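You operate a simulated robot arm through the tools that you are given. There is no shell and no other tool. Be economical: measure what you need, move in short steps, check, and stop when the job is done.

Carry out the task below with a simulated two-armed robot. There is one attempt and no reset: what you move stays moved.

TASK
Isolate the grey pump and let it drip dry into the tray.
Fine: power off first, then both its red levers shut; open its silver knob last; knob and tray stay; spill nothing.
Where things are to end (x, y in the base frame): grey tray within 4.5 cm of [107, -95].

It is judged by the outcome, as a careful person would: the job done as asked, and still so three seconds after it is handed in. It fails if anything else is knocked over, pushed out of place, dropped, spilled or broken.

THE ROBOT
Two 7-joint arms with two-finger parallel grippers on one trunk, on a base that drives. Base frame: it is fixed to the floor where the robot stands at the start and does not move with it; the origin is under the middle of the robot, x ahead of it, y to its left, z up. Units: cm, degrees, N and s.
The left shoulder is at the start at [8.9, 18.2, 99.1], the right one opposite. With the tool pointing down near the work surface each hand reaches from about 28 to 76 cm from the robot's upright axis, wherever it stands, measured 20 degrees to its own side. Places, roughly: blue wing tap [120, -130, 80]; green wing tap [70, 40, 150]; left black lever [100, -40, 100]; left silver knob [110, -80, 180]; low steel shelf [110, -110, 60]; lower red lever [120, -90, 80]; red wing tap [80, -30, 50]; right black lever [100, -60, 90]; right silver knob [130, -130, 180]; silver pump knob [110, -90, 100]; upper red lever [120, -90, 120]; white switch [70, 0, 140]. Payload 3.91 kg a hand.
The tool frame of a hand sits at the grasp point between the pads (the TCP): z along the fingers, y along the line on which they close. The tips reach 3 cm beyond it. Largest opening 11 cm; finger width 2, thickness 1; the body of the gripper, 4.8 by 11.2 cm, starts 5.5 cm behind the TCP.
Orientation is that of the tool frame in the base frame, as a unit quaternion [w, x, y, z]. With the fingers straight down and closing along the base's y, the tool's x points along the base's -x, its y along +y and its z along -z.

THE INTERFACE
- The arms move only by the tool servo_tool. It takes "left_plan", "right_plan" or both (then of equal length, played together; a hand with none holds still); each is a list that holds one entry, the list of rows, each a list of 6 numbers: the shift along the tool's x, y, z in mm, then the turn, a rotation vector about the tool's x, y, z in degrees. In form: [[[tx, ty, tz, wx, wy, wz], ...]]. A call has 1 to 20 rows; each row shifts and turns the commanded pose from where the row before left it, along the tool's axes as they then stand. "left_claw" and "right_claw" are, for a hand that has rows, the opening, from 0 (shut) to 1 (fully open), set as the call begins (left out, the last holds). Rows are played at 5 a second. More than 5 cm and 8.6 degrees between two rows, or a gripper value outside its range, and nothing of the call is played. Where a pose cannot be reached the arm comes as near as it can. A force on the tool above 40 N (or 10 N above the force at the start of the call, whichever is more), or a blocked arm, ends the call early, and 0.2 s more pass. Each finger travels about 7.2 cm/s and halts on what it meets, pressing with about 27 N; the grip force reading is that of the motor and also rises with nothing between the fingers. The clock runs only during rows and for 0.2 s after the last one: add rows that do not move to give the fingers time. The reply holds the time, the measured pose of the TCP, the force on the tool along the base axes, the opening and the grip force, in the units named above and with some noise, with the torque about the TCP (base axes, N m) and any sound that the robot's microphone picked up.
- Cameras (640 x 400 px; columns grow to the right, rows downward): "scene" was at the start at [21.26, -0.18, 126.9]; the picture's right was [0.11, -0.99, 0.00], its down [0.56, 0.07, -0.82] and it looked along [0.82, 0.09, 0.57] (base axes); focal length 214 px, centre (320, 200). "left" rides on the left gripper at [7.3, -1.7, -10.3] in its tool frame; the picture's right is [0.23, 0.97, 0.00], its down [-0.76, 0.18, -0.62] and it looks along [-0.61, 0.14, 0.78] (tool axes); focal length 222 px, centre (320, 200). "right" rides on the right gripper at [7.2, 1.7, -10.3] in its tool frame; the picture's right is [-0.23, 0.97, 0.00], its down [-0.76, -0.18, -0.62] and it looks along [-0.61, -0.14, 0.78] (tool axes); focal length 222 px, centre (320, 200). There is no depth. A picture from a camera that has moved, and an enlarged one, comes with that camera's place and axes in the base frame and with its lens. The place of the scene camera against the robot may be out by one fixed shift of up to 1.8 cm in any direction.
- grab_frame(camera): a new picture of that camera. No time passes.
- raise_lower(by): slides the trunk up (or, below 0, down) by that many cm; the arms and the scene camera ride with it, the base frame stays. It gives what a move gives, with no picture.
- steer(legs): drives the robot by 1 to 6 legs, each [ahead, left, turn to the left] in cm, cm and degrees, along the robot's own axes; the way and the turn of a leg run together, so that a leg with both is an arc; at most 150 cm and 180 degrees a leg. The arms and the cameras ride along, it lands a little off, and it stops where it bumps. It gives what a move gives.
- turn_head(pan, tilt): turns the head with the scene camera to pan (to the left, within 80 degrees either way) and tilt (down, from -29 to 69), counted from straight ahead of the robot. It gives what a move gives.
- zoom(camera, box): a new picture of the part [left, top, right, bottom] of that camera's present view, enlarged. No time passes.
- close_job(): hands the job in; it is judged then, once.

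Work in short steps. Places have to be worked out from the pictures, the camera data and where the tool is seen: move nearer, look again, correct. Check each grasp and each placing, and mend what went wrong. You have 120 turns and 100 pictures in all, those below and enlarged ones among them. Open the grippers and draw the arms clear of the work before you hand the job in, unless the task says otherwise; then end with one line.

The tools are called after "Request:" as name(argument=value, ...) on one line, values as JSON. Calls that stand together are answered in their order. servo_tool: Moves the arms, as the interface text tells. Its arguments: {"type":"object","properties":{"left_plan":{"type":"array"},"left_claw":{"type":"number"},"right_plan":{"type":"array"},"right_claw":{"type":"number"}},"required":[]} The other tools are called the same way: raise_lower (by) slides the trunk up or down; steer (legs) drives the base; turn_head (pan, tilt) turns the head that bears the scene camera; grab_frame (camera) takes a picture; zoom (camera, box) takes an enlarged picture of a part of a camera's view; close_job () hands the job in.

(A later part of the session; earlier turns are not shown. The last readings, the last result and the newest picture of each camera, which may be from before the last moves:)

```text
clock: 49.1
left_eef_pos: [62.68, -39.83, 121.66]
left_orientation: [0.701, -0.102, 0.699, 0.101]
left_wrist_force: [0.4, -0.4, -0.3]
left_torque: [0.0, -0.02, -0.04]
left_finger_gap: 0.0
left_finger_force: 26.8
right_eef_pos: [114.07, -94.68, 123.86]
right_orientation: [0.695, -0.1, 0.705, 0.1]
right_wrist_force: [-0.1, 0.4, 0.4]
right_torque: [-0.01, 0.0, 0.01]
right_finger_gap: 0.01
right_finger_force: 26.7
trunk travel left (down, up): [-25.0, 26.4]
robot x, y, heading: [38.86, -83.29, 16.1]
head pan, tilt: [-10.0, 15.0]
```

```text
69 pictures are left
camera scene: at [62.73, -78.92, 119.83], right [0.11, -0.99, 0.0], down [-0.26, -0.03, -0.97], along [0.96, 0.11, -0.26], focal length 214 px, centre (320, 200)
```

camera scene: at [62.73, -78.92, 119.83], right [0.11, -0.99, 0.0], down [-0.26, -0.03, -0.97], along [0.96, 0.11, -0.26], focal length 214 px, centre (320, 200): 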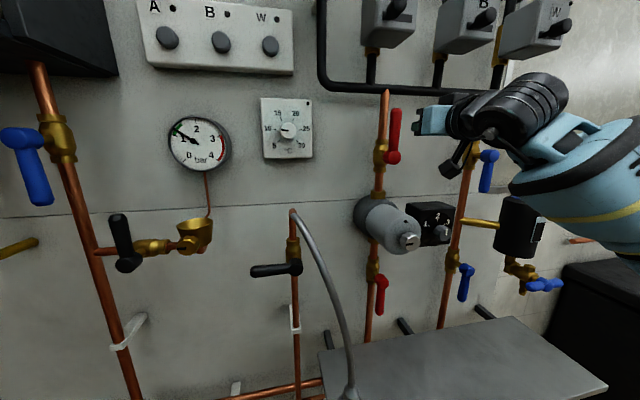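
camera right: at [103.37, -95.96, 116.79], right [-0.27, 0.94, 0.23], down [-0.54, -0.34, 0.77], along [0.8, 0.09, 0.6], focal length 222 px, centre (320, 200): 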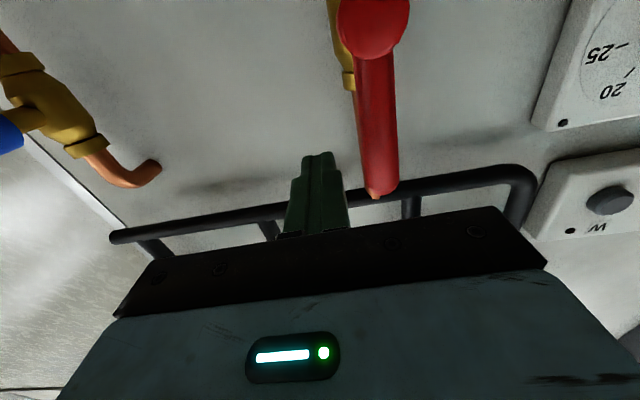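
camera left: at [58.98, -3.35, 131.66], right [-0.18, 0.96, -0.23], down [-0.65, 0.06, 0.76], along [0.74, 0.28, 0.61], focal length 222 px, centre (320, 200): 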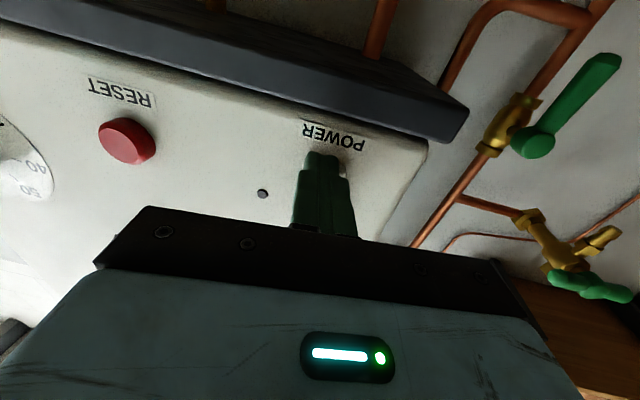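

The fingertip stands right of the handle. I push gently left to test which way it turns.

Request:
servo_tool(right_plan=[[[3, 10, 0, 0, 0, 0], [0, 10, 0, 0, 0, 0], [0, 8, 0, 0, 0, 0], [0, 8, 0, 0, 0, 0], [0, 8, 0, 0, 0, 0], [0, 8, 0, 0, 0, 0]]])

Request:
grab_frame(camera="right")

```text
clock: 50.5
left_eef_pos: [62.73, -39.85, 121.7]
left_orientation: [0.701, -0.102, 0.698, 0.101]
left_wrist_force: [-0.3, 0.7, -0.2]
left_torque: [0.0, 0.01, -0.03]
left_finger_gap: 0.0
left_finger_force: 27.3
right_eef_pos: [112.27, -89.54, 123.4]
right_orientation: [0.695, -0.1, 0.705, 0.101]
right_wrist_force: [-0.3, -0.5, 0.3]
right_torque: [0.01, -0.01, 0.04]
right_finger_gap: 0.0
right_finger_force: 27.4
trunk travel left (down, up): [-25.0, 26.4]
robot x, y, heading: [38.5, -83.68, 16.1]
head pan, tilt: [-10.0, 15.0]
```

```text
68 pictures are left
camera right: at [101.84, -90.94, 116.41], right [-0.27, 0.93, 0.23], down [-0.54, -0.34, 0.77], along [0.8, 0.09, 0.6], focal length 222 px, centre (320, 200)
```

right: 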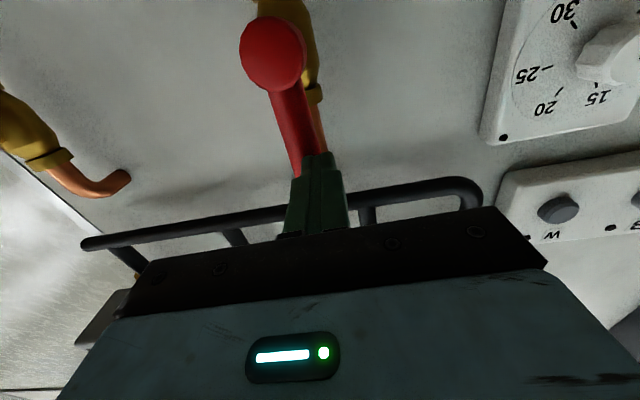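

I zoom to see whether the finger is beside or in front of the handle.

Request:
zoom(camera="right", box=[200, 0, 440, 240])

Request:
zoom(camera="scene", box=[330, 70, 490, 190])

```text
1.67 times, centred on (320, 120) of right
camera zoom: at [101.84, -90.94, 116.41], right [-0.27, 0.93, 0.23], down [-0.54, -0.34, 0.77], along [0.8, 0.09, 0.6], focal length 370 px, centre (320, 333)
```

zoom: 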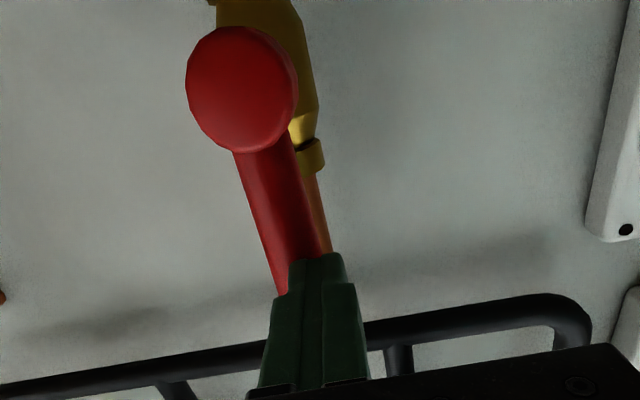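

```text
3.33 times, centred on (410, 130) of scene
camera zoom: at [62.74, -78.88, 119.82], right [0.11, -0.99, 0.0], down [-0.26, -0.03, -0.97], along [0.96, 0.11, -0.26], focal length 715 px, centre (20, 433)
```

zoom: 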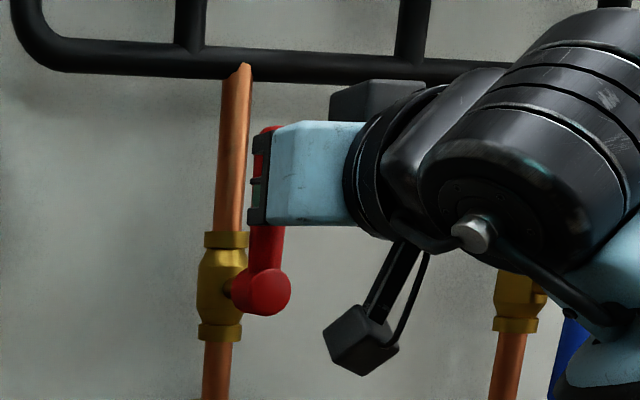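

The finger slid in front of the handle, which is deeper than assumed. I go back right, advance 2.7 cm more, and push left again.

Request:
servo_tool(right_plan=[[[0, -20, -5, 0, 0, 0], [0, -25, 0, 0, 0, 0], [0, 0, 16, 0, 0, 0], [0, 0, 16, 0, 0, 0], [0, 0, 0, 0, 0, 0]]])

Request:
servo_tool(right_plan=[[[0, 10, 0, 0, 0, 0], [0, 10, 0, 0, 0, 0], [0, 8, 0, 0, 0, 0], [0, 8, 0, 0, 0, 0], [0, 8, 0, 0, 0, 0], [0, 0, 0, 0, 0, 0]]])

Request:
zoom(camera="right", box=[200, 0, 440, 240])

```text
clock: 51.7
left_eef_pos: [62.74, -39.9, 121.66]
left_orientation: [0.701, -0.102, 0.698, 0.101]
left_wrist_force: [0.2, 1.2, -0.2]
left_torque: [-0.02, -0.01, -0.01]
left_finger_gap: 0.01
left_finger_force: 27.1
right_eef_pos: [116.28, -93.09, 123.38]
right_orientation: [0.695, -0.101, 0.705, 0.101]
right_wrist_force: [-0.2, -0.1, 0.1]
right_torque: [-0.01, -0.02, -0.03]
right_finger_gap: 0.03
right_finger_force: 27.0
trunk travel left (down, up): [-25.0, 26.4]
robot x, y, heading: [39.06, -83.41, 16.4]
head pan, tilt: [-10.0, 15.0]
```

```text
clock: 52.7
left_eef_pos: [62.83, -40.06, 121.75]
left_orientation: [0.701, -0.101, 0.699, 0.1]
left_wrist_force: [-0.3, 0.0, 0.3]
left_torque: [0.01, 0.0, -0.02]
left_finger_gap: 0.0
left_finger_force: 27.0
right_eef_pos: [115.78, -91.83, 123.49]
right_orientation: [0.696, -0.085, 0.708, 0.088]
right_wrist_force: [1.9, -15.7, -4.5]
right_torque: [-0.13, 0.08, -0.23]
right_finger_gap: 0.02
right_finger_force: 27.4
trunk travel left (down, up): [-25.0, 26.4]
robot x, y, heading: [38.43, -83.71, 16.2]
head pan, tilt: [-10.0, 15.0]
stopped in row 4 (right hand): the force on the tool passed its limit at 43 N (the readings are from after the stop); the commanded pose is now the measured one
```

```text
1.67 times, centred on (320, 120) of right
camera zoom: at [105.16, -92.72, 116.38], right [-0.23, 0.94, 0.23], down [-0.55, -0.33, 0.77], along [0.8, 0.05, 0.59], focal length 370 px, centre (320, 333)
```

zoom: 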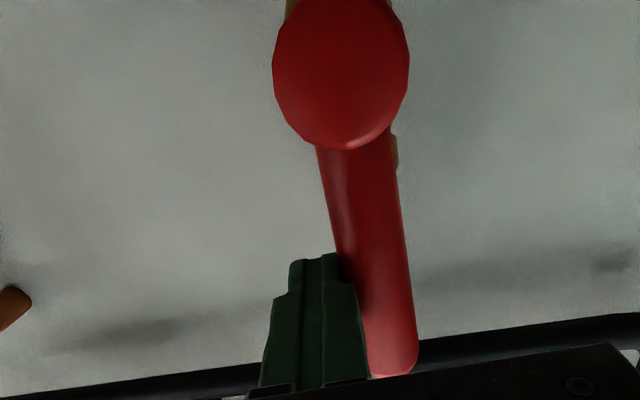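

It is blocked toward the left, so it should close to the right. I back off and go round to the handle's left side.

Request:
servo_tool(right_plan=[[[0, -10, 0, 0, 0, 0], [0, 0, -35, -2.3, 0, 0], [0, 0, -35, 0, 0, 0], [0, 25, 0, 0, 0, 0], [0, 25, 0, 0, 0, 0], [0, 21, 0, 0, 0, 0], [0, 0, 0, 0, 0, 0]]])

Request:
grab_frame(camera="right")

```text
clock: 54.3
left_eef_pos: [62.87, -40.04, 121.85]
left_orientation: [0.701, -0.101, 0.699, 0.101]
left_wrist_force: [-0.7, 0.2, 0.2]
left_torque: [-0.01, -0.02, -0.03]
left_finger_gap: 0.03
left_finger_force: 26.6
right_eef_pos: [106.82, -87.24, 123.54]
right_orientation: [0.694, -0.105, 0.704, 0.108]
right_wrist_force: [0.1, -0.4, -0.3]
right_torque: [-0.01, 0.04, -0.01]
right_finger_gap: 0.0
right_finger_force: 26.9
trunk travel left (down, up): [-25.0, 26.4]
robot x, y, heading: [38.75, -83.56, 16.2]
head pan, tilt: [-10.0, 15.0]
```

```text
64 pictures are left
camera right: at [96.35, -88.71, 116.57], right [-0.28, 0.93, 0.23], down [-0.53, -0.36, 0.77], along [0.8, 0.09, 0.6], focal length 222 px, centre (320, 200)
```

right: 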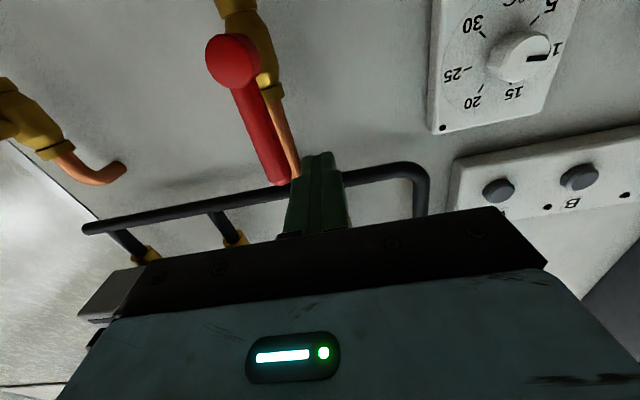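

Now forward beside the handle's left side, then push it to the right along the arc (stops itself on high force).

Request:
servo_tool(right_plan=[[[0, 0, 25, 0, 0, 0], [0, 0, 25, 0, 0, 0], [0, 0, 23, 0, 0, 0], [0, -16, 0, 0, 0, 0], [0, -15, 0, 0, 0, 0], [-1, -12.5, 0, 0, 0, 0], [-1, -12.5, 0, 0, 0, 0], [3.2, -12.2, 0, 0, 0, 0], [3.2, -12.2, 0, 0, 0, 0], [7.1, -10.3, 0, 0, 0, 0], [7.1, -10.3, 0, 0, 0, 0], [10.2, -7.3, 0, 0, 0, 0], [10.2, -7.3, 0, 0, 0, 0], [12, -4.4, 0, 0, 0, 0], [6, -1, 0, 0, 0, 0]]])

Request:
grab_frame(camera="right")

Request:
grab_frame(camera="scene")

```text
clock: 57.5
left_eef_pos: [62.89, -39.86, 121.72]
left_orientation: [0.701, -0.101, 0.699, 0.1]
left_wrist_force: [-0.5, 0.1, -0.1]
left_torque: [0.02, -0.02, -0.02]
left_finger_gap: 0.0
left_finger_force: 27.0
right_eef_pos: [117.13, -96.71, 119.21]
right_orientation: [0.704, -0.104, 0.693, 0.112]
right_wrist_force: [-1.1, 1.7, 6.5]
right_torque: [0.03, -0.11, 0.11]
right_finger_gap: 0.02
right_finger_force: 26.7
trunk travel left (down, up): [-25.0, 26.4]
robot x, y, heading: [38.94, -83.37, 16.2]
head pan, tilt: [-10.0, 15.0]
stopped in row 15 (right hand): the force on the tool passed its limit at 55 N (the readings are from after the stop); the commanded pose is now the measured one
```

```text
63 pictures are left
camera right: at [106.76, -98.21, 111.77], right [-0.29, 0.93, 0.23], down [-0.55, -0.37, 0.75], along [0.78, 0.09, 0.62], focal length 222 px, centre (320, 200)
```

right: 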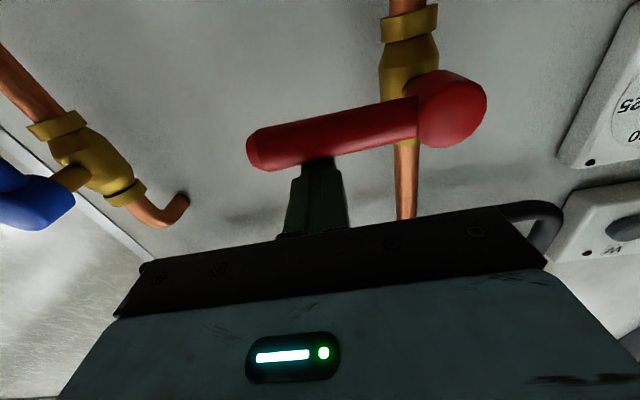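

```text
62 pictures are left
camera scene: at [62.75, -79.0, 119.82], right [0.11, -0.99, 0.0], down [-0.26, -0.03, -0.97], along [0.96, 0.11, -0.26], focal length 214 px, centre (320, 200)
```

scene: 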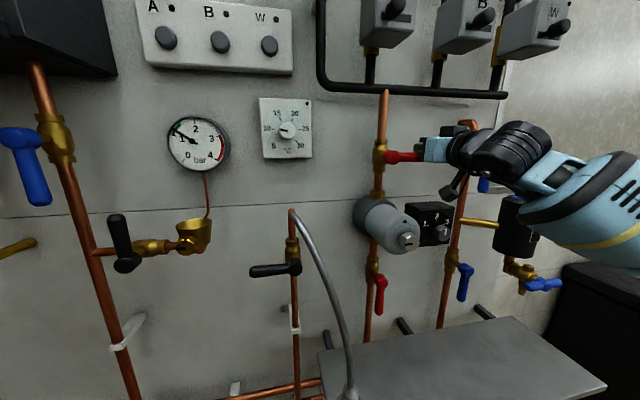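

The upper lever is horizontal at its stop: shut. I back the hand well away and lower it to look at the lower lever.

Request:
servo_tool(right_plan=[[[-8, 0, -10, 0, 0, 0], [0, 0, -40, 0, 0, 0], [0, 0, -40, 0, 0, 0], [0, 0, -40, 0, 0, 0], [0, 0, -40, 0, 0, 0], [30, 0, 0, 0, 0, 0], [40, 0, 0, 0, 0, 0], [40, 0, 0, 0, 0, 0], [40, 0, 0, 0, 0, 0], [40, 0, 0, 0, 0, 0], [40, 0, 0, 0, 0, 0], [40, 0, 0, 0, 0, 0], [40, 0, 0, 0, 0, 0], [30, 0, 0, 0, 0, 0], [0, 0, 0, 0, 0, 0]]])

Request:
grab_frame(camera="right")

Request:
grab_frame(camera="scene")

```text
clock: 60.8
left_eef_pos: [62.92, -39.92, 121.71]
left_orientation: [0.701, -0.102, 0.699, 0.102]
left_wrist_force: [-0.2, 0.3, 0.0]
left_torque: [0.03, 0.0, 0.0]
left_finger_gap: 0.01
left_finger_force: 27.4
right_eef_pos: [101.21, -101.46, 85.55]
right_orientation: [0.702, -0.103, 0.696, 0.109]
right_wrist_force: [0.0, 0.7, -0.4]
right_torque: [0.03, 0.0, -0.02]
right_finger_gap: 0.02
right_finger_force: 26.8
trunk travel left (down, up): [-25.0, 26.4]
robot x, y, heading: [38.94, -83.31, 16.6]
head pan, tilt: [-10.0, 15.0]
```

```text
61 pictures are left
camera right: at [90.94, -102.95, 78.18], right [-0.29, 0.93, 0.23], down [-0.55, -0.36, 0.75], along [0.78, 0.09, 0.61], focal length 222 px, centre (320, 200)
```

right: 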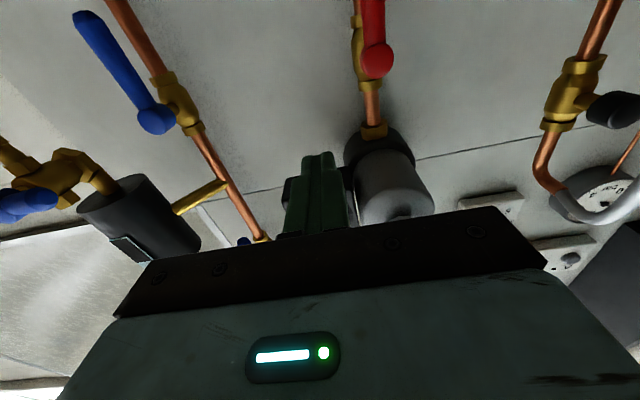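

```text
60 pictures are left
camera scene: at [62.81, -79.0, 119.82], right [0.11, -0.99, 0.0], down [-0.26, -0.03, -0.97], along [0.96, 0.11, -0.26], focal length 214 px, centre (320, 200)
```

scene: 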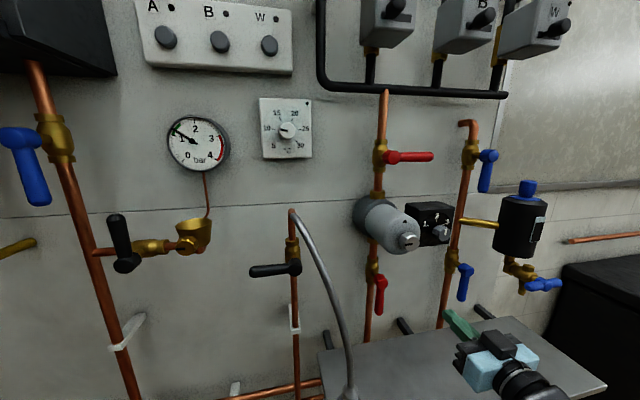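

Lower lever: hub ≈[115.4,-89.9,82.8], tip down to z≈73. I position the fingers to the right of its handle.

Request:
servo_tool(right_plan=[[[32, 9, 0, 0, 0, 0], [32, 9, 0, 0, 0, 0], [33, 9, 0, 0, 0, 0], [0, 0, 35, 0, 0, 0], [0, 0, 35, 0, 0, 0], [0, 0, 35, 0, 0, 0], [0, 0, 35, 0, 0, 0], [0, 0, 34, 0, 0, 0], [0, 0, 0, 0, 0, 0]]])

Request:
grab_frame(camera="right")

```text
clock: 62.8
left_eef_pos: [62.86, -39.91, 121.67]
left_orientation: [0.701, -0.101, 0.699, 0.101]
left_wrist_force: [0.5, -0.4, -0.1]
left_torque: [0.01, -0.01, -0.03]
left_finger_gap: 0.01
left_finger_force: 26.7
right_eef_pos: [118.06, -98.55, 77.2]
right_orientation: [0.701, -0.105, 0.696, 0.112]
right_wrist_force: [0.8, 0.4, 0.1]
right_torque: [0.01, 0.01, -0.03]
right_finger_gap: 0.0
right_finger_force: 26.7
right hand out of reach, approached as far as the arm can: row 1, 2, 3, 4, 5
trunk travel left (down, up): [-25.0, 26.4]
robot x, y, heading: [38.75, -83.88, 16.5]
head pan, tilt: [-10.0, 15.0]
```

```text
59 pictures are left
camera right: at [107.68, -100.06, 69.83], right [-0.3, 0.93, 0.24], down [-0.54, -0.37, 0.75], along [0.78, 0.1, 0.61], focal length 222 px, centre (320, 200)
```

right: 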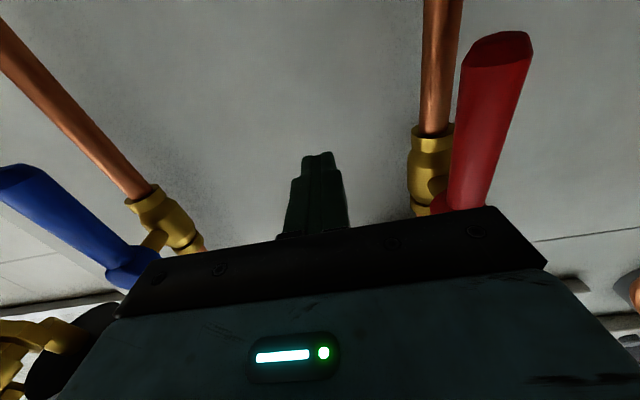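

I slide left to contact and push the lower handle leftward along its arc (same turning sense as the upper one); force stop protects.

Request:
servo_tool(right_plan=[[[4, 18, 1, 0, 0, 0], [4, 18, 1, 0, 0, 0], [4, 18, 1, 0, 0, 0], [2, 17, 1, 0, 0, 0], [1, 8, 0, 0, 0, 0], [0, 8, 0, 0, 0, 0], [1, 9, 0, 0, 0, 0], [-3.2, 12.2, 0, 0, 0, 0], [-3.2, 12.2, 0, 0, 0, 0], [-7.1, 10.3, 0, 0, 0, 0], [-7.1, 10.3, 0, 0, 0, 0], [-10.2, 7.3, 0, 0, 0, 0], [-10.2, 7.3, 0, 0, 0, 0], [-12, 4.4, 0, 0, 0, 0], [-6, 1, 0, 0, 0, 0]]])

Request:
grab_frame(camera="right")

Request:
zoom(camera="scene", box=[300, 130, 500, 330])

```text
clock: 66.0
left_eef_pos: [62.81, -39.89, 121.82]
left_orientation: [0.701, -0.102, 0.699, 0.101]
left_wrist_force: [0.7, -0.3, 0.2]
left_torque: [-0.01, 0.01, -0.01]
left_finger_gap: 0.0
left_finger_force: 26.4
right_eef_pos: [118.94, -97.38, 82.81]
right_orientation: [0.701, -0.106, 0.696, 0.115]
right_wrist_force: [-0.2, -0.2, -0.1]
right_torque: [0.02, -0.01, -0.01]
right_finger_gap: 0.01
right_finger_force: 27.1
right hand out of reach, approached as far as the arm can: row 1, 2, 3, 4, 5, 6, 7, 8, 9, 10, 11, 12, 13, 15
trunk travel left (down, up): [-25.0, 26.4]
robot x, y, heading: [38.74, -83.52, 16.3]
head pan, tilt: [-10.0, 15.0]
```

```text
58 pictures are left
camera right: at [108.56, -98.9, 75.52], right [-0.3, 0.92, 0.24], down [-0.54, -0.37, 0.75], along [0.78, 0.1, 0.61], focal length 222 px, centre (320, 200)
```

right: 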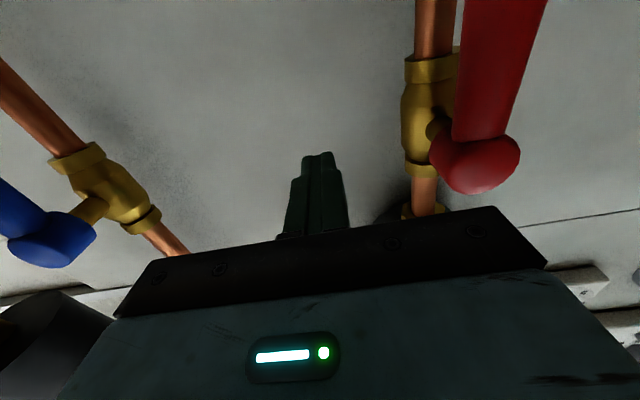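

```text
2.00 times, centred on (400, 230) of scene
camera zoom: at [62.81, -78.99, 119.82], right [0.11, -0.99, 0.0], down [-0.26, -0.03, -0.97], along [0.96, 0.11, -0.26], focal length 429 px, centre (160, 140)
```

zoom: 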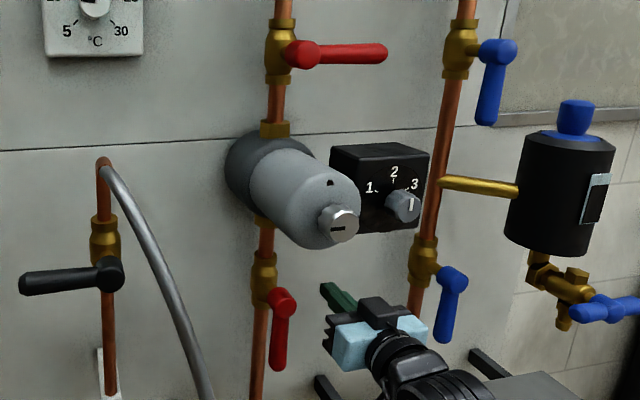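

The arm can't reach left at this low height. I retract, raise the hand, and lower the trunk by 20 to get a better arm posture.

Request:
servo_tool(right_plan=[[[0, 0, -40, 0, 0, 0], [0, 0, -40, 0, 0, 0], [0, 0, -40, 0, 0, 0], [0, 0, -40, 0, 0, 0], [0, 0, -20, 0, 0, 0], [-40, 0, 0, 0, 0, 0], [-40, 0, 0, 0, 0, 0], [-40, 0, 0, 0, 0, 0], [-40, 0, 0, 0, 0, 0], [-40, 0, 0, 0, 0, 0], [0, 0, 0, 0, 0, 0]]])

Request:
raise_lower(by=-20)

Request:
grab_frame(camera="scene")

```text
clock: 68.3
left_eef_pos: [62.85, -40.12, 121.65]
left_orientation: [0.701, -0.101, 0.699, 0.101]
left_wrist_force: [0.9, 0.3, -0.5]
left_torque: [-0.03, 0.01, -0.02]
left_finger_gap: 0.01
left_finger_force: 26.7
right_eef_pos: [101.76, -102.78, 102.73]
right_orientation: [0.702, -0.103, 0.696, 0.11]
right_wrist_force: [-0.2, -0.1, 0.1]
right_torque: [0.0, -0.03, 0.03]
right_finger_gap: 0.01
right_finger_force: 27.1
trunk travel left (down, up): [-25.0, 26.4]
robot x, y, heading: [38.94, -83.6, 16.2]
head pan, tilt: [-10.0, 15.0]
```

```text
clock: 70.5
left_eef_pos: [62.69, -39.97, 101.73]
left_orientation: [0.701, -0.101, 0.699, 0.101]
left_wrist_force: [0.0, -0.6, -0.5]
left_torque: [0.01, 0.02, 0.0]
left_finger_gap: 0.02
left_finger_force: 27.2
right_eef_pos: [103.32, -102.51, 80.57]
right_orientation: [0.687, -0.106, 0.711, 0.108]
right_wrist_force: [-0.4, -0.1, -0.3]
right_torque: [-0.02, 0.02, 0.01]
right_finger_gap: 0.0
right_finger_force: 26.9
trunk travel left (down, up): [-5.0, 46.4]
robot x, y, heading: [39.12, -83.7, 16.3]
head pan, tilt: [-10.0, 15.0]
```

```text
56 pictures are left
camera scene: at [70.22, -76.83, 97.06], right [0.11, -0.99, 0.0], down [-0.26, -0.03, -0.97], along [0.96, 0.11, -0.26], focal length 214 px, centre (320, 200)
```

scene: 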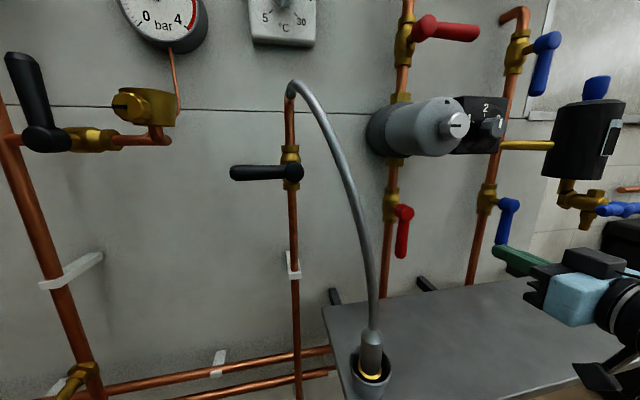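

I re-approach: left 4, down 4.7, then forward beside the handle.

Request:
servo_tool(right_plan=[[[16, 14, 0, 0, -2, 0], [16, 14, 0, 0, 0, 0], [15, 12, 0, 0, 0, 0], [0, 0, 40, 0, 0, 0], [0, 0, 40, 0, 0, 0], [0, 0, 40, 0, 0, 0], [0, 0, 37, 0, 0, 0], [0, 0, 0, 0, 0, 0]]])

Request:
grab_frame(camera="right")

```text
clock: 72.3
left_eef_pos: [62.91, -39.9, 101.61]
left_orientation: [0.701, -0.101, 0.699, 0.1]
left_wrist_force: [-0.6, -0.1, -0.4]
left_torque: [0.02, -0.02, 0.02]
left_finger_gap: 0.02
left_finger_force: 27.2
right_eef_pos: [110.52, -96.7, 75.85]
right_orientation: [0.698, -0.106, 0.699, 0.112]
right_wrist_force: [0.0, 0.1, -0.3]
right_torque: [0.04, 0.0, 0.02]
right_finger_gap: 0.0
right_finger_force: 27.0
right hand out of reach, approached as far as the arm can: row 1, 2, 3, 5, 6, 7
trunk travel left (down, up): [-5.0, 46.4]
robot x, y, heading: [38.94, -83.45, 16.3]
head pan, tilt: [-10.0, 15.0]
```

```text
55 pictures are left
camera right: at [100.07, -98.29, 68.6], right [-0.3, 0.93, 0.24], down [-0.54, -0.37, 0.76], along [0.79, 0.1, 0.6], focal length 222 px, centre (320, 200)
```

right: 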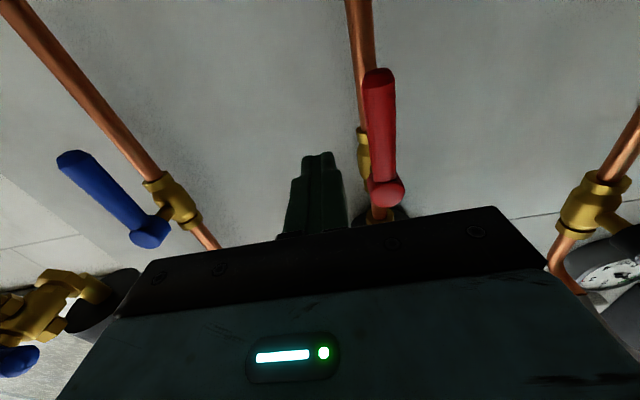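

Arm is at full stretch. I retract 6 cm and drive the base 10 cm closer.

Request:
servo_tool(right_plan=[[[0, 0, -30, 0, 0, 0], [0, 0, -30, 0, 0, 0], [0, 0, 0, 0, 0, 0]]])

Request:
steer(legs=[[10, 0, 0]])

Request:
grab_frame(camera="right")

```text
clock: 73.1
left_eef_pos: [62.92, -39.98, 101.72]
left_orientation: [0.701, -0.101, 0.698, 0.101]
left_wrist_force: [0.5, 0.1, 0.1]
left_torque: [-0.02, 0.0, -0.02]
left_finger_gap: 0.0
left_finger_force: 27.2
right_eef_pos: [104.71, -98.52, 75.89]
right_orientation: [0.699, -0.103, 0.699, 0.109]
right_wrist_force: [0.2, -0.1, -0.4]
right_torque: [-0.03, 0.0, 0.0]
right_finger_gap: 0.0
right_finger_force: 26.9
trunk travel left (down, up): [-5.0, 46.4]
robot x, y, heading: [38.72, -83.58, 16.4]
head pan, tilt: [-10.0, 15.0]
```

```text
clock: 74.3
left_eef_pos: [72.44, -37.08, 101.75]
left_orientation: [0.702, -0.102, 0.698, 0.102]
left_wrist_force: [0.2, -0.1, -0.3]
left_torque: [0.04, 0.01, 0.0]
left_finger_gap: 0.0
left_finger_force: 27.0
right_eef_pos: [114.25, -95.69, 75.84]
right_orientation: [0.699, -0.103, 0.699, 0.109]
right_wrist_force: [0.9, -0.5, -0.7]
right_torque: [-0.01, 0.0, 0.01]
right_finger_gap: 0.0
right_finger_force: 26.6
trunk travel left (down, up): [-5.0, 46.4]
robot x, y, heading: [48.62, -80.76, 16.4]
head pan, tilt: [-10.0, 15.0]
```

```text
54 pictures are left
camera right: at [103.77, -97.14, 68.6], right [-0.29, 0.93, 0.24], down [-0.54, -0.36, 0.76], along [0.79, 0.09, 0.61], focal length 222 px, centre (320, 200)
```

right: 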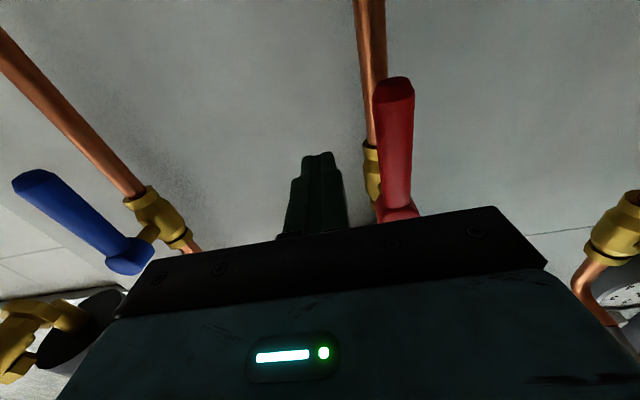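

Now 3.3 cm forward, then push left along the arc.

Request:
servo_tool(right_plan=[[[0, 0, 17, 0, 0, 0], [0, 0, 16, 0, 0, 0], [0, 16, 0, 0, 0, 0], [0, 16, 0, 0, 0, 0], [1, 8, 0, 0, 0, 0], [0, 8, 0, 0, 0, 0], [1, 9, 0, 0, 0, 0], [-3.2, 12.2, 0, 0, 0, 0], [-3.2, 12.2, 0, 0, 0, 0], [-7.1, 10.3, 0, 0, 0, 0], [-7.1, 10.3, 0, 0, 0, 0], [-10.2, 7.3, 0, 0, 0, 0], [-10.2, 7.3, 0, 0, 0, 0], [-12, 4.4, 0, 0, 0, 0], [-6, 1, 0, 0, 0, 0]]])

Request:
grab_frame(camera="right")

```text
clock: 77.5
left_eef_pos: [72.4, -37.21, 101.72]
left_orientation: [0.701, -0.102, 0.699, 0.101]
left_wrist_force: [-0.3, 0.5, -0.4]
left_torque: [0.03, -0.02, -0.01]
left_finger_gap: 0.0
left_finger_force: 27.1
right_eef_pos: [117.23, -94.08, 76.62]
right_orientation: [0.698, -0.106, 0.699, 0.112]
right_wrist_force: [0.5, 0.0, 0.2]
right_torque: [0.05, 0.02, 0.03]
right_finger_gap: 0.01
right_finger_force: 26.8
right hand out of reach, approached as far as the arm can: row 3, 4, 5, 6, 7, 8, 9, 10, 11, 12, 13, 14
trunk travel left (down, up): [-5.0, 46.4]
robot x, y, heading: [48.74, -80.97, 16.4]
head pan, tilt: [-10.0, 15.0]
```

```text
53 pictures are left
camera right: at [106.75, -95.67, 69.38], right [-0.3, 0.93, 0.24], down [-0.54, -0.37, 0.76], along [0.79, 0.1, 0.6], focal length 222 px, centre (320, 200)
```

right: 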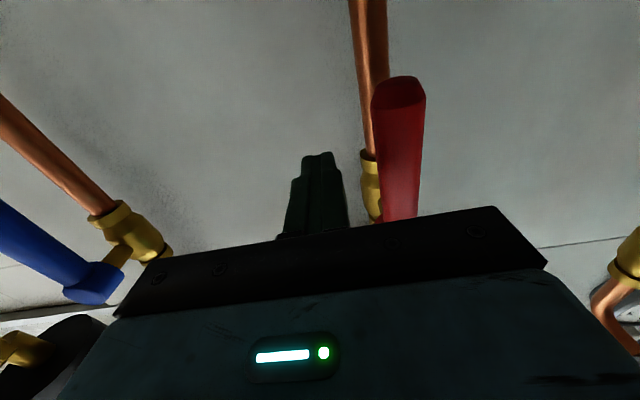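

The arm can't move farther left in this posture, so I retract, shift the hand right, and drive the base left by 13 cm.

Request:
servo_tool(right_plan=[[[0, 0, -30, 0, 0, 0], [0, 0, -30, 0, 0, 0], [0, -35, 0, 0, 0, 0], [0, -35, 0, 0, 0, 0], [0, -30, 0, 0, 0, 0], [0, -30, 0, 0, 0, 0], [0, 0, 0, 0, 0, 0]]])

Request:
steer(legs=[[0, 13, 0]])

Request:
grab_frame(camera="right")

```text
clock: 79.1
left_eef_pos: [72.15, -37.11, 101.71]
left_orientation: [0.701, -0.101, 0.699, 0.101]
left_wrist_force: [-0.5, 0.0, 0.8]
left_torque: [0.02, -0.02, -0.02]
left_finger_gap: 0.01
left_finger_force: 26.6
right_eef_pos: [117.1, -107.94, 76.44]
right_orientation: [0.7, -0.104, 0.698, 0.111]
right_wrist_force: [0.1, 0.2, -0.3]
right_torque: [0.03, -0.01, 0.0]
right_finger_gap: 0.02
right_finger_force: 27.0
right hand out of reach, approached as far as the arm can: row 2
trunk travel left (down, up): [-5.0, 46.4]
robot x, y, heading: [48.17, -81.19, 16.3]
head pan, tilt: [-10.0, 15.0]
```

```text
clock: 80.9
left_eef_pos: [68.42, -24.5, 101.68]
left_orientation: [0.7, -0.102, 0.699, 0.102]
left_wrist_force: [1.1, -0.8, -0.5]
left_torque: [0.0, 0.02, -0.03]
left_finger_gap: 0.02
left_finger_force: 27.2
right_eef_pos: [113.67, -95.22, 76.44]
right_orientation: [0.699, -0.105, 0.699, 0.11]
right_wrist_force: [-0.6, -0.1, 0.2]
right_torque: [-0.03, 0.01, 0.03]
right_finger_gap: 0.02
right_finger_force: 26.8
trunk travel left (down, up): [-5.0, 46.4]
robot x, y, heading: [44.83, -68.36, 16.5]
head pan, tilt: [-10.0, 15.0]
```

```text
52 pictures are left
camera right: at [103.1, -96.7, 69.2], right [-0.29, 0.93, 0.24], down [-0.54, -0.36, 0.76], along [0.79, 0.1, 0.61], focal length 222 px, centre (320, 200)
```

right: 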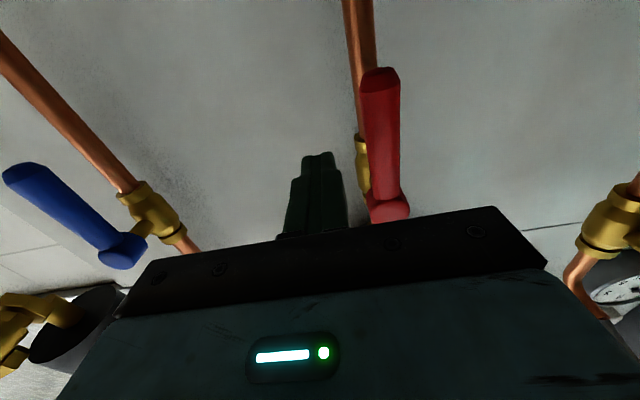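

Forward 3.6 cm and push left along the arc from here.

Request:
servo_tool(right_plan=[[[3, 0, 18, 0, 0, 0], [2, 0, 18, 0, 0, 0], [0, 14, 0, 0, 0, 0], [0, 13, 0, 0, 0, 0], [1, 8, 0, 0, 0, 0], [0, 8, 0, 0, 0, 0], [1, 9, 0, 0, 0, 0], [-3.2, 12.2, 0, 0, 0, 0], [-3.2, 12.2, 0, 0, 0, 0], [-7.1, 10.3, 0, 0, 0, 0], [-7.1, 10.3, 0, 0, 0, 0], [-10.2, 7.3, 0, 0, 0, 0], [-10.2, 7.3, 0, 0, 0, 0], [-12, 4.4, 0, 0, 0, 0], [-6, 1, 0, 0, 0, 0]]])

Request:
grab_frame(camera="right")

```text
clock: 84.2
left_eef_pos: [68.51, -24.62, 101.68]
left_orientation: [0.701, -0.102, 0.699, 0.102]
left_wrist_force: [1.0, 0.6, 0.2]
left_torque: [-0.02, 0.01, 0.02]
left_finger_gap: 0.01
left_finger_force: 27.5
right_eef_pos: [113.6, -82.94, 80.88]
right_orientation: [0.69, -0.105, 0.708, 0.11]
right_wrist_force: [1.9, -3.3, -7.8]
right_torque: [-0.02, 0.04, -0.04]
right_finger_gap: 0.02
right_finger_force: 26.6
trunk travel left (down, up): [-5.0, 46.4]
robot x, y, heading: [44.66, -68.36, 16.5]
head pan, tilt: [-10.0, 15.0]
stopped in row 15 (right hand): the force on the tool passed its limit at 42 N (the readings are from after the stop); the commanded pose is now the measured one
```

```text
51 pictures are left
camera right: at [102.92, -84.44, 73.88], right [-0.29, 0.93, 0.24], down [-0.52, -0.36, 0.77], along [0.8, 0.1, 0.59], focal length 222 px, centre (320, 200)
```

right: 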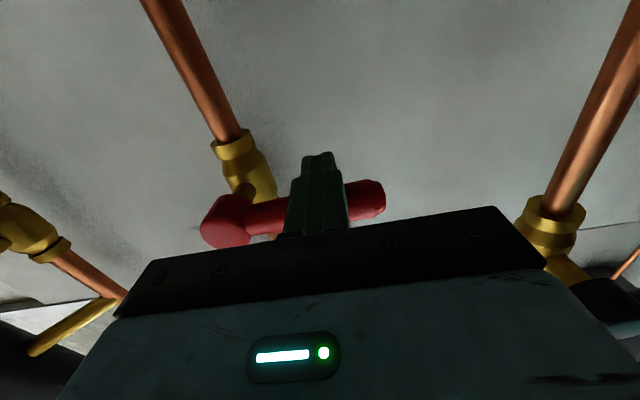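

The lower lever is horizontal at its stop. I check the hose's proximity to the hand before retracting.

Request:
grab_frame(camera="scene")

```text
50 pictures are left
camera scene: at [76.06, -61.45, 97.04], right [0.11, -0.99, 0.0], down [-0.26, -0.03, -0.97], along [0.96, 0.11, -0.26], focal length 214 px, centre (320, 200)
```

scene: 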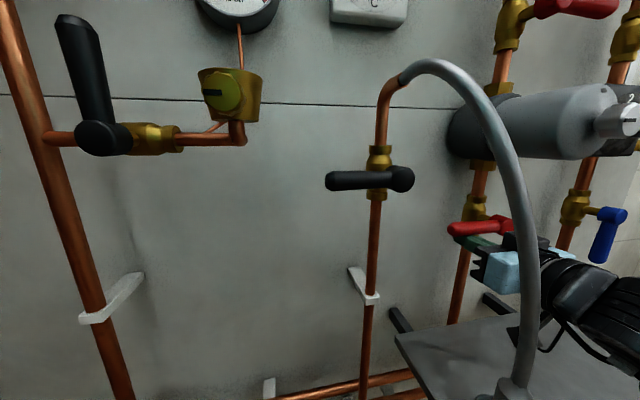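

I reverse the approach: down 4.5 cm, right 12 cm, then back.

Request:
servo_tool(right_plan=[[[10, 0, 0, 0, 0, 0], [18, 0, 0, 0, 0, 0], [18, -5, 0, 0, 0, 0], [0, -30, 0, 0, 0, 0], [0, -30, 0, 0, 0, 0], [0, -30, 0, 0, 0, 0], [0, -30, -10, 0, 0, 0], [0, 0, -40, 0, 0, 0], [0, 0, -40, 0, 0, 0], [0, 0, -40, 0, 0, 0], [0, 0, -30, 0, 0, 0], [0, 0, 0, 0, 0, 0]]])

Request:
grab_frame(camera="scene")

```text
clock: 86.8
left_eef_pos: [68.49, -24.66, 101.7]
left_orientation: [0.701, -0.103, 0.698, 0.103]
left_wrist_force: [-0.2, -0.5, 0.7]
left_torque: [0.01, 0.02, 0.03]
left_finger_gap: 0.0
left_finger_force: 26.9
right_eef_pos: [102.53, -100.23, 76.36]
right_orientation: [0.692, -0.107, 0.705, 0.111]
right_wrist_force: [-0.6, 0.0, 0.2]
right_torque: [0.01, -0.02, -0.02]
right_finger_gap: 0.0
right_finger_force: 26.5
right hand out of reach, approached as far as the arm can: row 11
trunk travel left (down, up): [-5.0, 46.4]
robot x, y, heading: [44.69, -67.96, 16.7]
head pan, tilt: [-10.0, 15.0]
```

```text
49 pictures are left
camera scene: at [76.01, -61.43, 97.05], right [0.11, -0.99, 0.0], down [-0.26, -0.03, -0.97], along [0.96, 0.11, -0.26], focal length 214 px, centre (320, 200)
```

scene: 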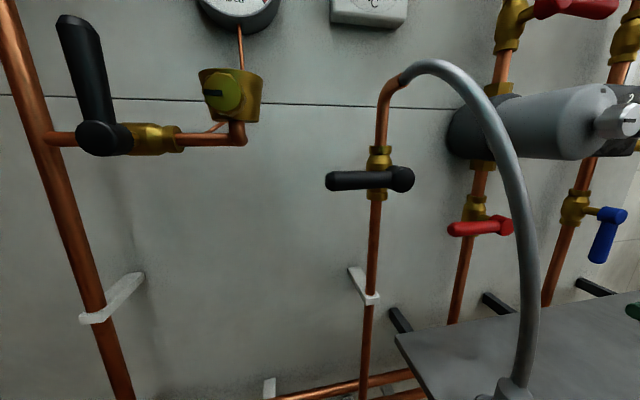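

Both red levers are shut. Next the tray: I back off, raise the trunk, and drive left toward the bench.

Request:
steer(legs=[[-30, 0, 0]])

Request:
raise_lower(by=22)

Request:
steer(legs=[[0, 88, 0]])

Request:
turn_head(pan=15, tilt=35)

Request:
grab_frame(camera="scene")

```text
clock: 88.8
left_eef_pos: [39.93, -33.08, 101.68]
left_orientation: [0.701, -0.102, 0.699, 0.102]
left_wrist_force: [-0.3, -0.6, 0.4]
left_torque: [0.03, -0.01, 0.0]
left_finger_gap: 0.0
left_finger_force: 27.3
right_eef_pos: [74.25, -108.71, 76.35]
right_orientation: [0.691, -0.107, 0.706, 0.112]
right_wrist_force: [-0.1, -0.4, 0.1]
right_torque: [0.0, 0.02, -0.01]
right_finger_gap: 0.01
right_finger_force: 27.1
trunk travel left (down, up): [-5.0, 46.4]
robot x, y, heading: [16.06, -76.61, 16.6]
head pan, tilt: [-10.0, 15.0]
```

```text
clock: 91.1
left_eef_pos: [40.01, -32.94, 123.69]
left_orientation: [0.701, -0.103, 0.698, 0.103]
left_wrist_force: [-0.1, -0.6, -0.1]
left_torque: [0.02, -0.02, -0.02]
left_finger_gap: 0.0
left_finger_force: 26.8
right_eef_pos: [74.32, -108.57, 98.19]
right_orientation: [0.691, -0.107, 0.706, 0.112]
right_wrist_force: [-0.7, -0.3, 0.1]
right_torque: [-0.01, 0.02, 0.0]
right_finger_gap: 0.0
right_finger_force: 27.0
trunk travel left (down, up): [-27.0, 24.4]
robot x, y, heading: [15.87, -76.97, 16.7]
head pan, tilt: [-10.0, 15.0]
```

```text
clock: 98.5
left_eef_pos: [16.6, 46.81, 124.36]
left_orientation: [0.701, -0.099, 0.699, 0.101]
left_wrist_force: [-0.5, 0.3, -0.2]
left_torque: [-0.01, -0.02, 0.0]
left_finger_gap: 0.0
left_finger_force: 27.1
right_eef_pos: [50.03, -28.94, 97.78]
right_orientation: [0.692, -0.098, 0.706, 0.114]
right_wrist_force: [-0.5, -0.3, -0.5]
right_torque: [-0.03, 0.02, 0.0]
right_finger_gap: 0.0
right_finger_force: 27.1
trunk travel left (down, up): [-27.0, 24.4]
robot x, y, heading: [-7.66, 4.68, 16.5]
head pan, tilt: [-10.0, 15.0]
stopped in leg 1: the robot was blocked; the commanded pose is now the measured one
```

```text
clock: 99.4
left_eef_pos: [16.53, 46.6, 124.33]
left_orientation: [0.702, -0.097, 0.699, 0.101]
left_wrist_force: [-0.1, 0.3, 0.8]
left_torque: [-0.04, 0.02, 0.01]
left_finger_gap: 0.0
left_finger_force: 27.2
right_eef_pos: [49.99, -28.87, 97.68]
right_orientation: [0.692, -0.098, 0.706, 0.116]
right_wrist_force: [0.8, -0.8, 0.8]
right_torque: [0.0, 0.0, -0.01]
right_finger_gap: 0.0
right_finger_force: 27.4
trunk travel left (down, up): [-27.0, 24.4]
robot x, y, heading: [-8.01, 4.95, 16.0]
head pan, tilt: [15.0, 35.0]
```

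```text
48 pictures are left
camera scene: at [14.01, 10.88, 118.76], right [0.52, -0.86, -0.02], down [-0.49, -0.28, -0.82], along [0.7, 0.43, -0.57], focal length 214 px, centre (320, 200)
```

scene: 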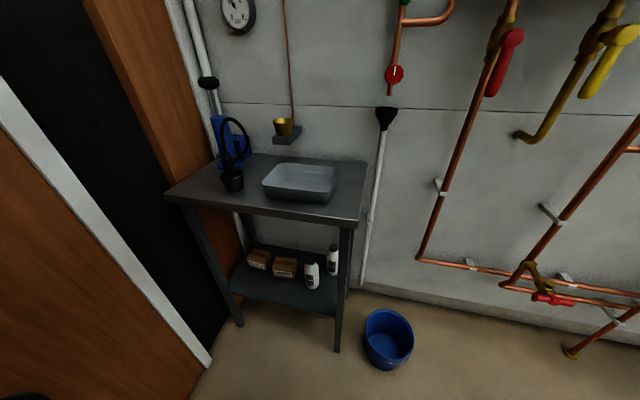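

The robot bumped at its left, probably the left elbow against the door frame; nothing seems displaced. I move right 12 cm, then turn both hands to point down with the left arm tucked.

Request:
steer(legs=[[0, -12, 0]])

Request:
servo_tool(left_plan=[[[0, 0, 10, 0, 8.2, 0], [0, 0, 10, 0, 8.2, 0], [0, 0, 0, 0, 8.2, 0], [0, 0, 0, 0, 8.2, 0], [0, 0, 0, 0, 8.2, 0], [0, 0, 0, 0, 8.2, 0], [0, 0, 0, 0, 8.2, 0], [0, 0, 0, 0, 8.2, 0], [0, 0, 0, 0, 8.2, 0], [0, 0, 0, 0, 8.2, 0], [0, 0, 0, 0, 8.2, 0], [0, 0, 30, 0, 0, 0], [0, -20, 30, 0, 0, 0], [0, -30, 30, 0, 0, 0], [0, -30, 0, 0, 0, 0], [0, -30, 0, 0, 0, 0]]], right_plan=[[[0, 0, 0, 0, 8.2, 0], [0, 0, 0, 0, 8.2, 0], [0, 0, 0, 0, 8.2, 0], [0, 0, 0, 0, 8.2, 0], [0, 0, 0, 0, 8.2, 0], [0, 0, 0, 0, 8.2, 0], [0, 0, 0, 0, 8.2, 0], [0, 0, 0, 0, 8.2, 0], [0, 0, 0, 0, 8.2, 0], [0, 0, 0, 0, 8.2, 0], [0, 0, 0, 0, 8.2, 0], [0, 20, 0, 0, 0, 0], [0, 30, 0, 0, 0, 0], [0, 30, 0, 0, 0, 0], [0, 30, 0, 0, 0, 0], [0, 30, 0, 0, 0, 0]]], left_claw=0.5, right_claw=0.5)

```text
clock: 101.1
left_eef_pos: [19.58, 37.27, 123.6]
left_orientation: [0.701, -0.104, 0.699, 0.094]
left_wrist_force: [0.4, 0.9, 0.1]
left_torque: [0.04, 0.01, 0.0]
left_finger_gap: 0.0
left_finger_force: 27.4
right_eef_pos: [53.12, -38.86, 98.4]
right_orientation: [0.692, -0.106, 0.705, 0.111]
right_wrist_force: [-0.1, 0.1, 0.7]
right_torque: [-0.02, -0.05, 0.01]
right_finger_gap: 0.0
right_finger_force: 27.3
trunk travel left (down, up): [-27.0, 24.4]
robot x, y, heading: [-4.51, -6.48, 16.5]
head pan, tilt: [15.0, 35.0]
```

```text
clock: 104.5
left_eef_pos: [24.55, 26.97, 114.87]
left_orientation: [0.0, -0.14, 0.99, -0.008]
left_wrist_force: [-0.3, -1.2, -0.7]
left_torque: [0.0, 0.0, 0.0]
left_finger_gap: 5.49
left_finger_force: 0.1
right_eef_pos: [49.29, -25.47, 98.65]
right_orientation: [-0.011, -0.152, 0.988, 0.003]
right_wrist_force: [0.2, -0.2, -0.2]
right_torque: [0.01, -0.01, -0.03]
right_finger_gap: 5.49
right_finger_force: 0.0
trunk travel left (down, up): [-27.0, 24.4]
robot x, y, heading: [-4.78, -6.21, 16.3]
head pan, tilt: [15.0, 35.0]
```

Both hands point down. I try driving left toward the bench.

Request:
steer(legs=[[0, 26, 0]])

Request:
grab_frame(camera="scene")

```text
clock: 107.3
left_eef_pos: [18.11, 49.67, 115.1]
left_orientation: [0.0, -0.134, 0.991, 0.003]
left_wrist_force: [-0.2, -1.1, -1.0]
left_torque: [0.03, 0.0, 0.03]
left_finger_gap: 5.52
left_finger_force: 0.1
right_eef_pos: [42.28, -2.48, 98.42]
right_orientation: [-0.011, -0.147, 0.989, 0.006]
right_wrist_force: [1.1, 0.5, -0.3]
right_torque: [-0.03, -0.02, 0.0]
right_finger_gap: 5.49
right_finger_force: 0.1
trunk travel left (down, up): [-27.0, 24.4]
robot x, y, heading: [-11.71, 17.17, 15.6]
head pan, tilt: [15.0, 35.0]
stopped in leg 1: the robot was blocked; the commanded pose is now the measured one
```

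```text
47 pictures are left
camera scene: at [10.38, 24.34, 118.71], right [0.51, -0.86, -0.01], down [-0.49, -0.29, -0.82], along [0.7, 0.42, -0.57], focal length 214 px, centre (320, 200)
```

scene: 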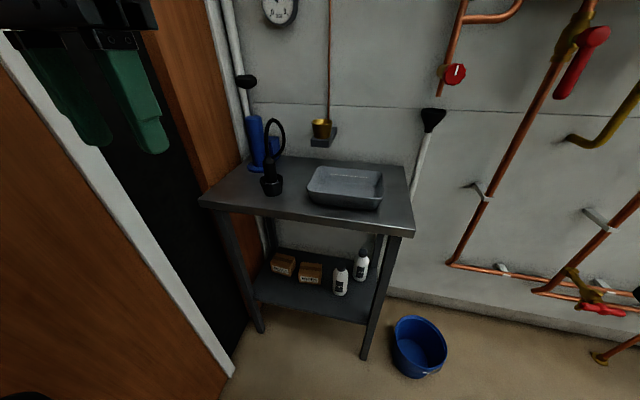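

The left elbow blocks again at the door; close enough—the tray is reachable. I move 2 cm right to relieve contact, go forward, and look closer.

Request:
steer(legs=[[0, -3, 0], [18, 0, 0]])

Request:
turn_head(pan=10, tilt=40)

Request:
grab_frame(camera="scene")

```text
clock: 109.4
left_eef_pos: [36.52, 52.9, 114.89]
left_orientation: [0.0, -0.137, 0.991, -0.002]
left_wrist_force: [0.4, 0.0, 0.2]
left_torque: [-0.02, 0.0, -0.02]
left_finger_gap: 5.51
left_finger_force: 0.1
right_eef_pos: [60.93, 0.45, 98.66]
right_orientation: [-0.013, -0.148, 0.989, 0.003]
right_wrist_force: [0.3, 0.7, -0.7]
right_torque: [-0.01, 0.03, 0.01]
right_finger_gap: 5.48
right_finger_force: 0.1
trunk travel left (down, up): [-27.0, 24.4]
robot x, y, heading: [7.09, 19.58, 16.0]
head pan, tilt: [15.0, 35.0]
```

```text
clock: 110.1
left_eef_pos: [36.57, 52.95, 114.89]
left_orientation: [0.0, -0.136, 0.991, -0.003]
left_wrist_force: [0.2, 0.7, -0.9]
left_torque: [-0.01, 0.0, 0.01]
left_finger_gap: 5.51
left_finger_force: 0.1
right_eef_pos: [60.81, 0.42, 98.65]
right_orientation: [-0.012, -0.147, 0.989, 0.004]
right_wrist_force: [-0.8, -0.3, -0.8]
right_torque: [0.01, -0.05, 0.0]
right_finger_gap: 5.5
right_finger_force: 0.1
trunk travel left (down, up): [-27.0, 24.4]
robot x, y, heading: [6.69, 19.75, 15.6]
head pan, tilt: [10.0, 40.0]
```

```text
46 pictures are left
camera scene: at [28.92, 26.72, 117.92], right [0.44, -0.9, 0.0], down [-0.58, -0.28, -0.77], along [0.69, 0.33, -0.64], focal length 214 px, centre (320, 200)
```

scene: 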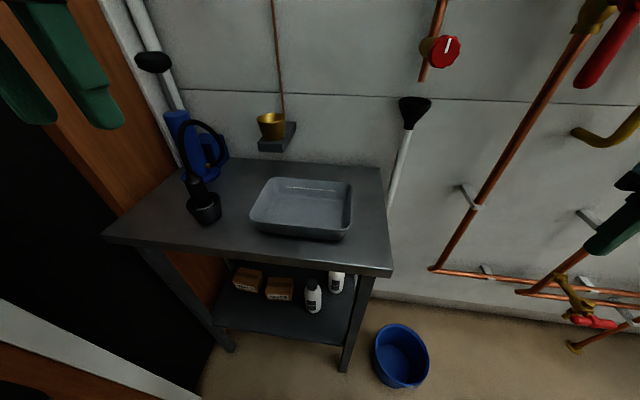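

Tray rim centre ≈[57.3,44,89.5], about 21×15 cm. I zoom to see the object at its left.

Request:
zoom(camera="scene", box=[150, 90, 390, 260])

Request:
grab_frame(camera="left")

```text
2.35 times, centred on (270, 175) of scene
camera zoom: at [28.92, 26.72, 117.92], right [0.44, -0.9, 0.0], down [-0.58, -0.28, -0.77], along [0.69, 0.33, -0.64], focal length 505 px, centre (438, 259)
```

zoom: 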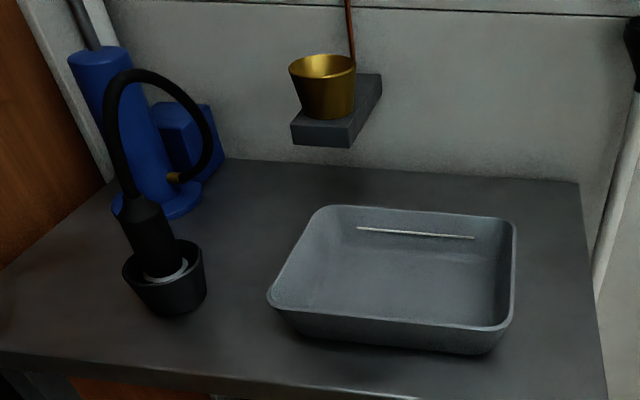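

```text
44 pictures are left
camera left: at [30.03, 49.37, 125.24], right [-0.48, 0.88, -0.01], down [0.69, 0.38, 0.62], along [0.55, 0.3, -0.78], focal length 222 px, centre (320, 200)
```

left: 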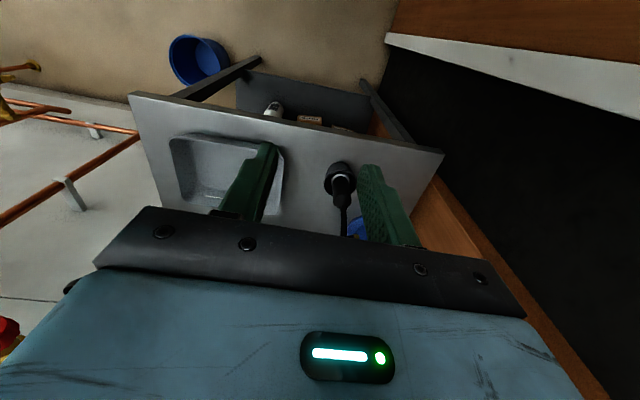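

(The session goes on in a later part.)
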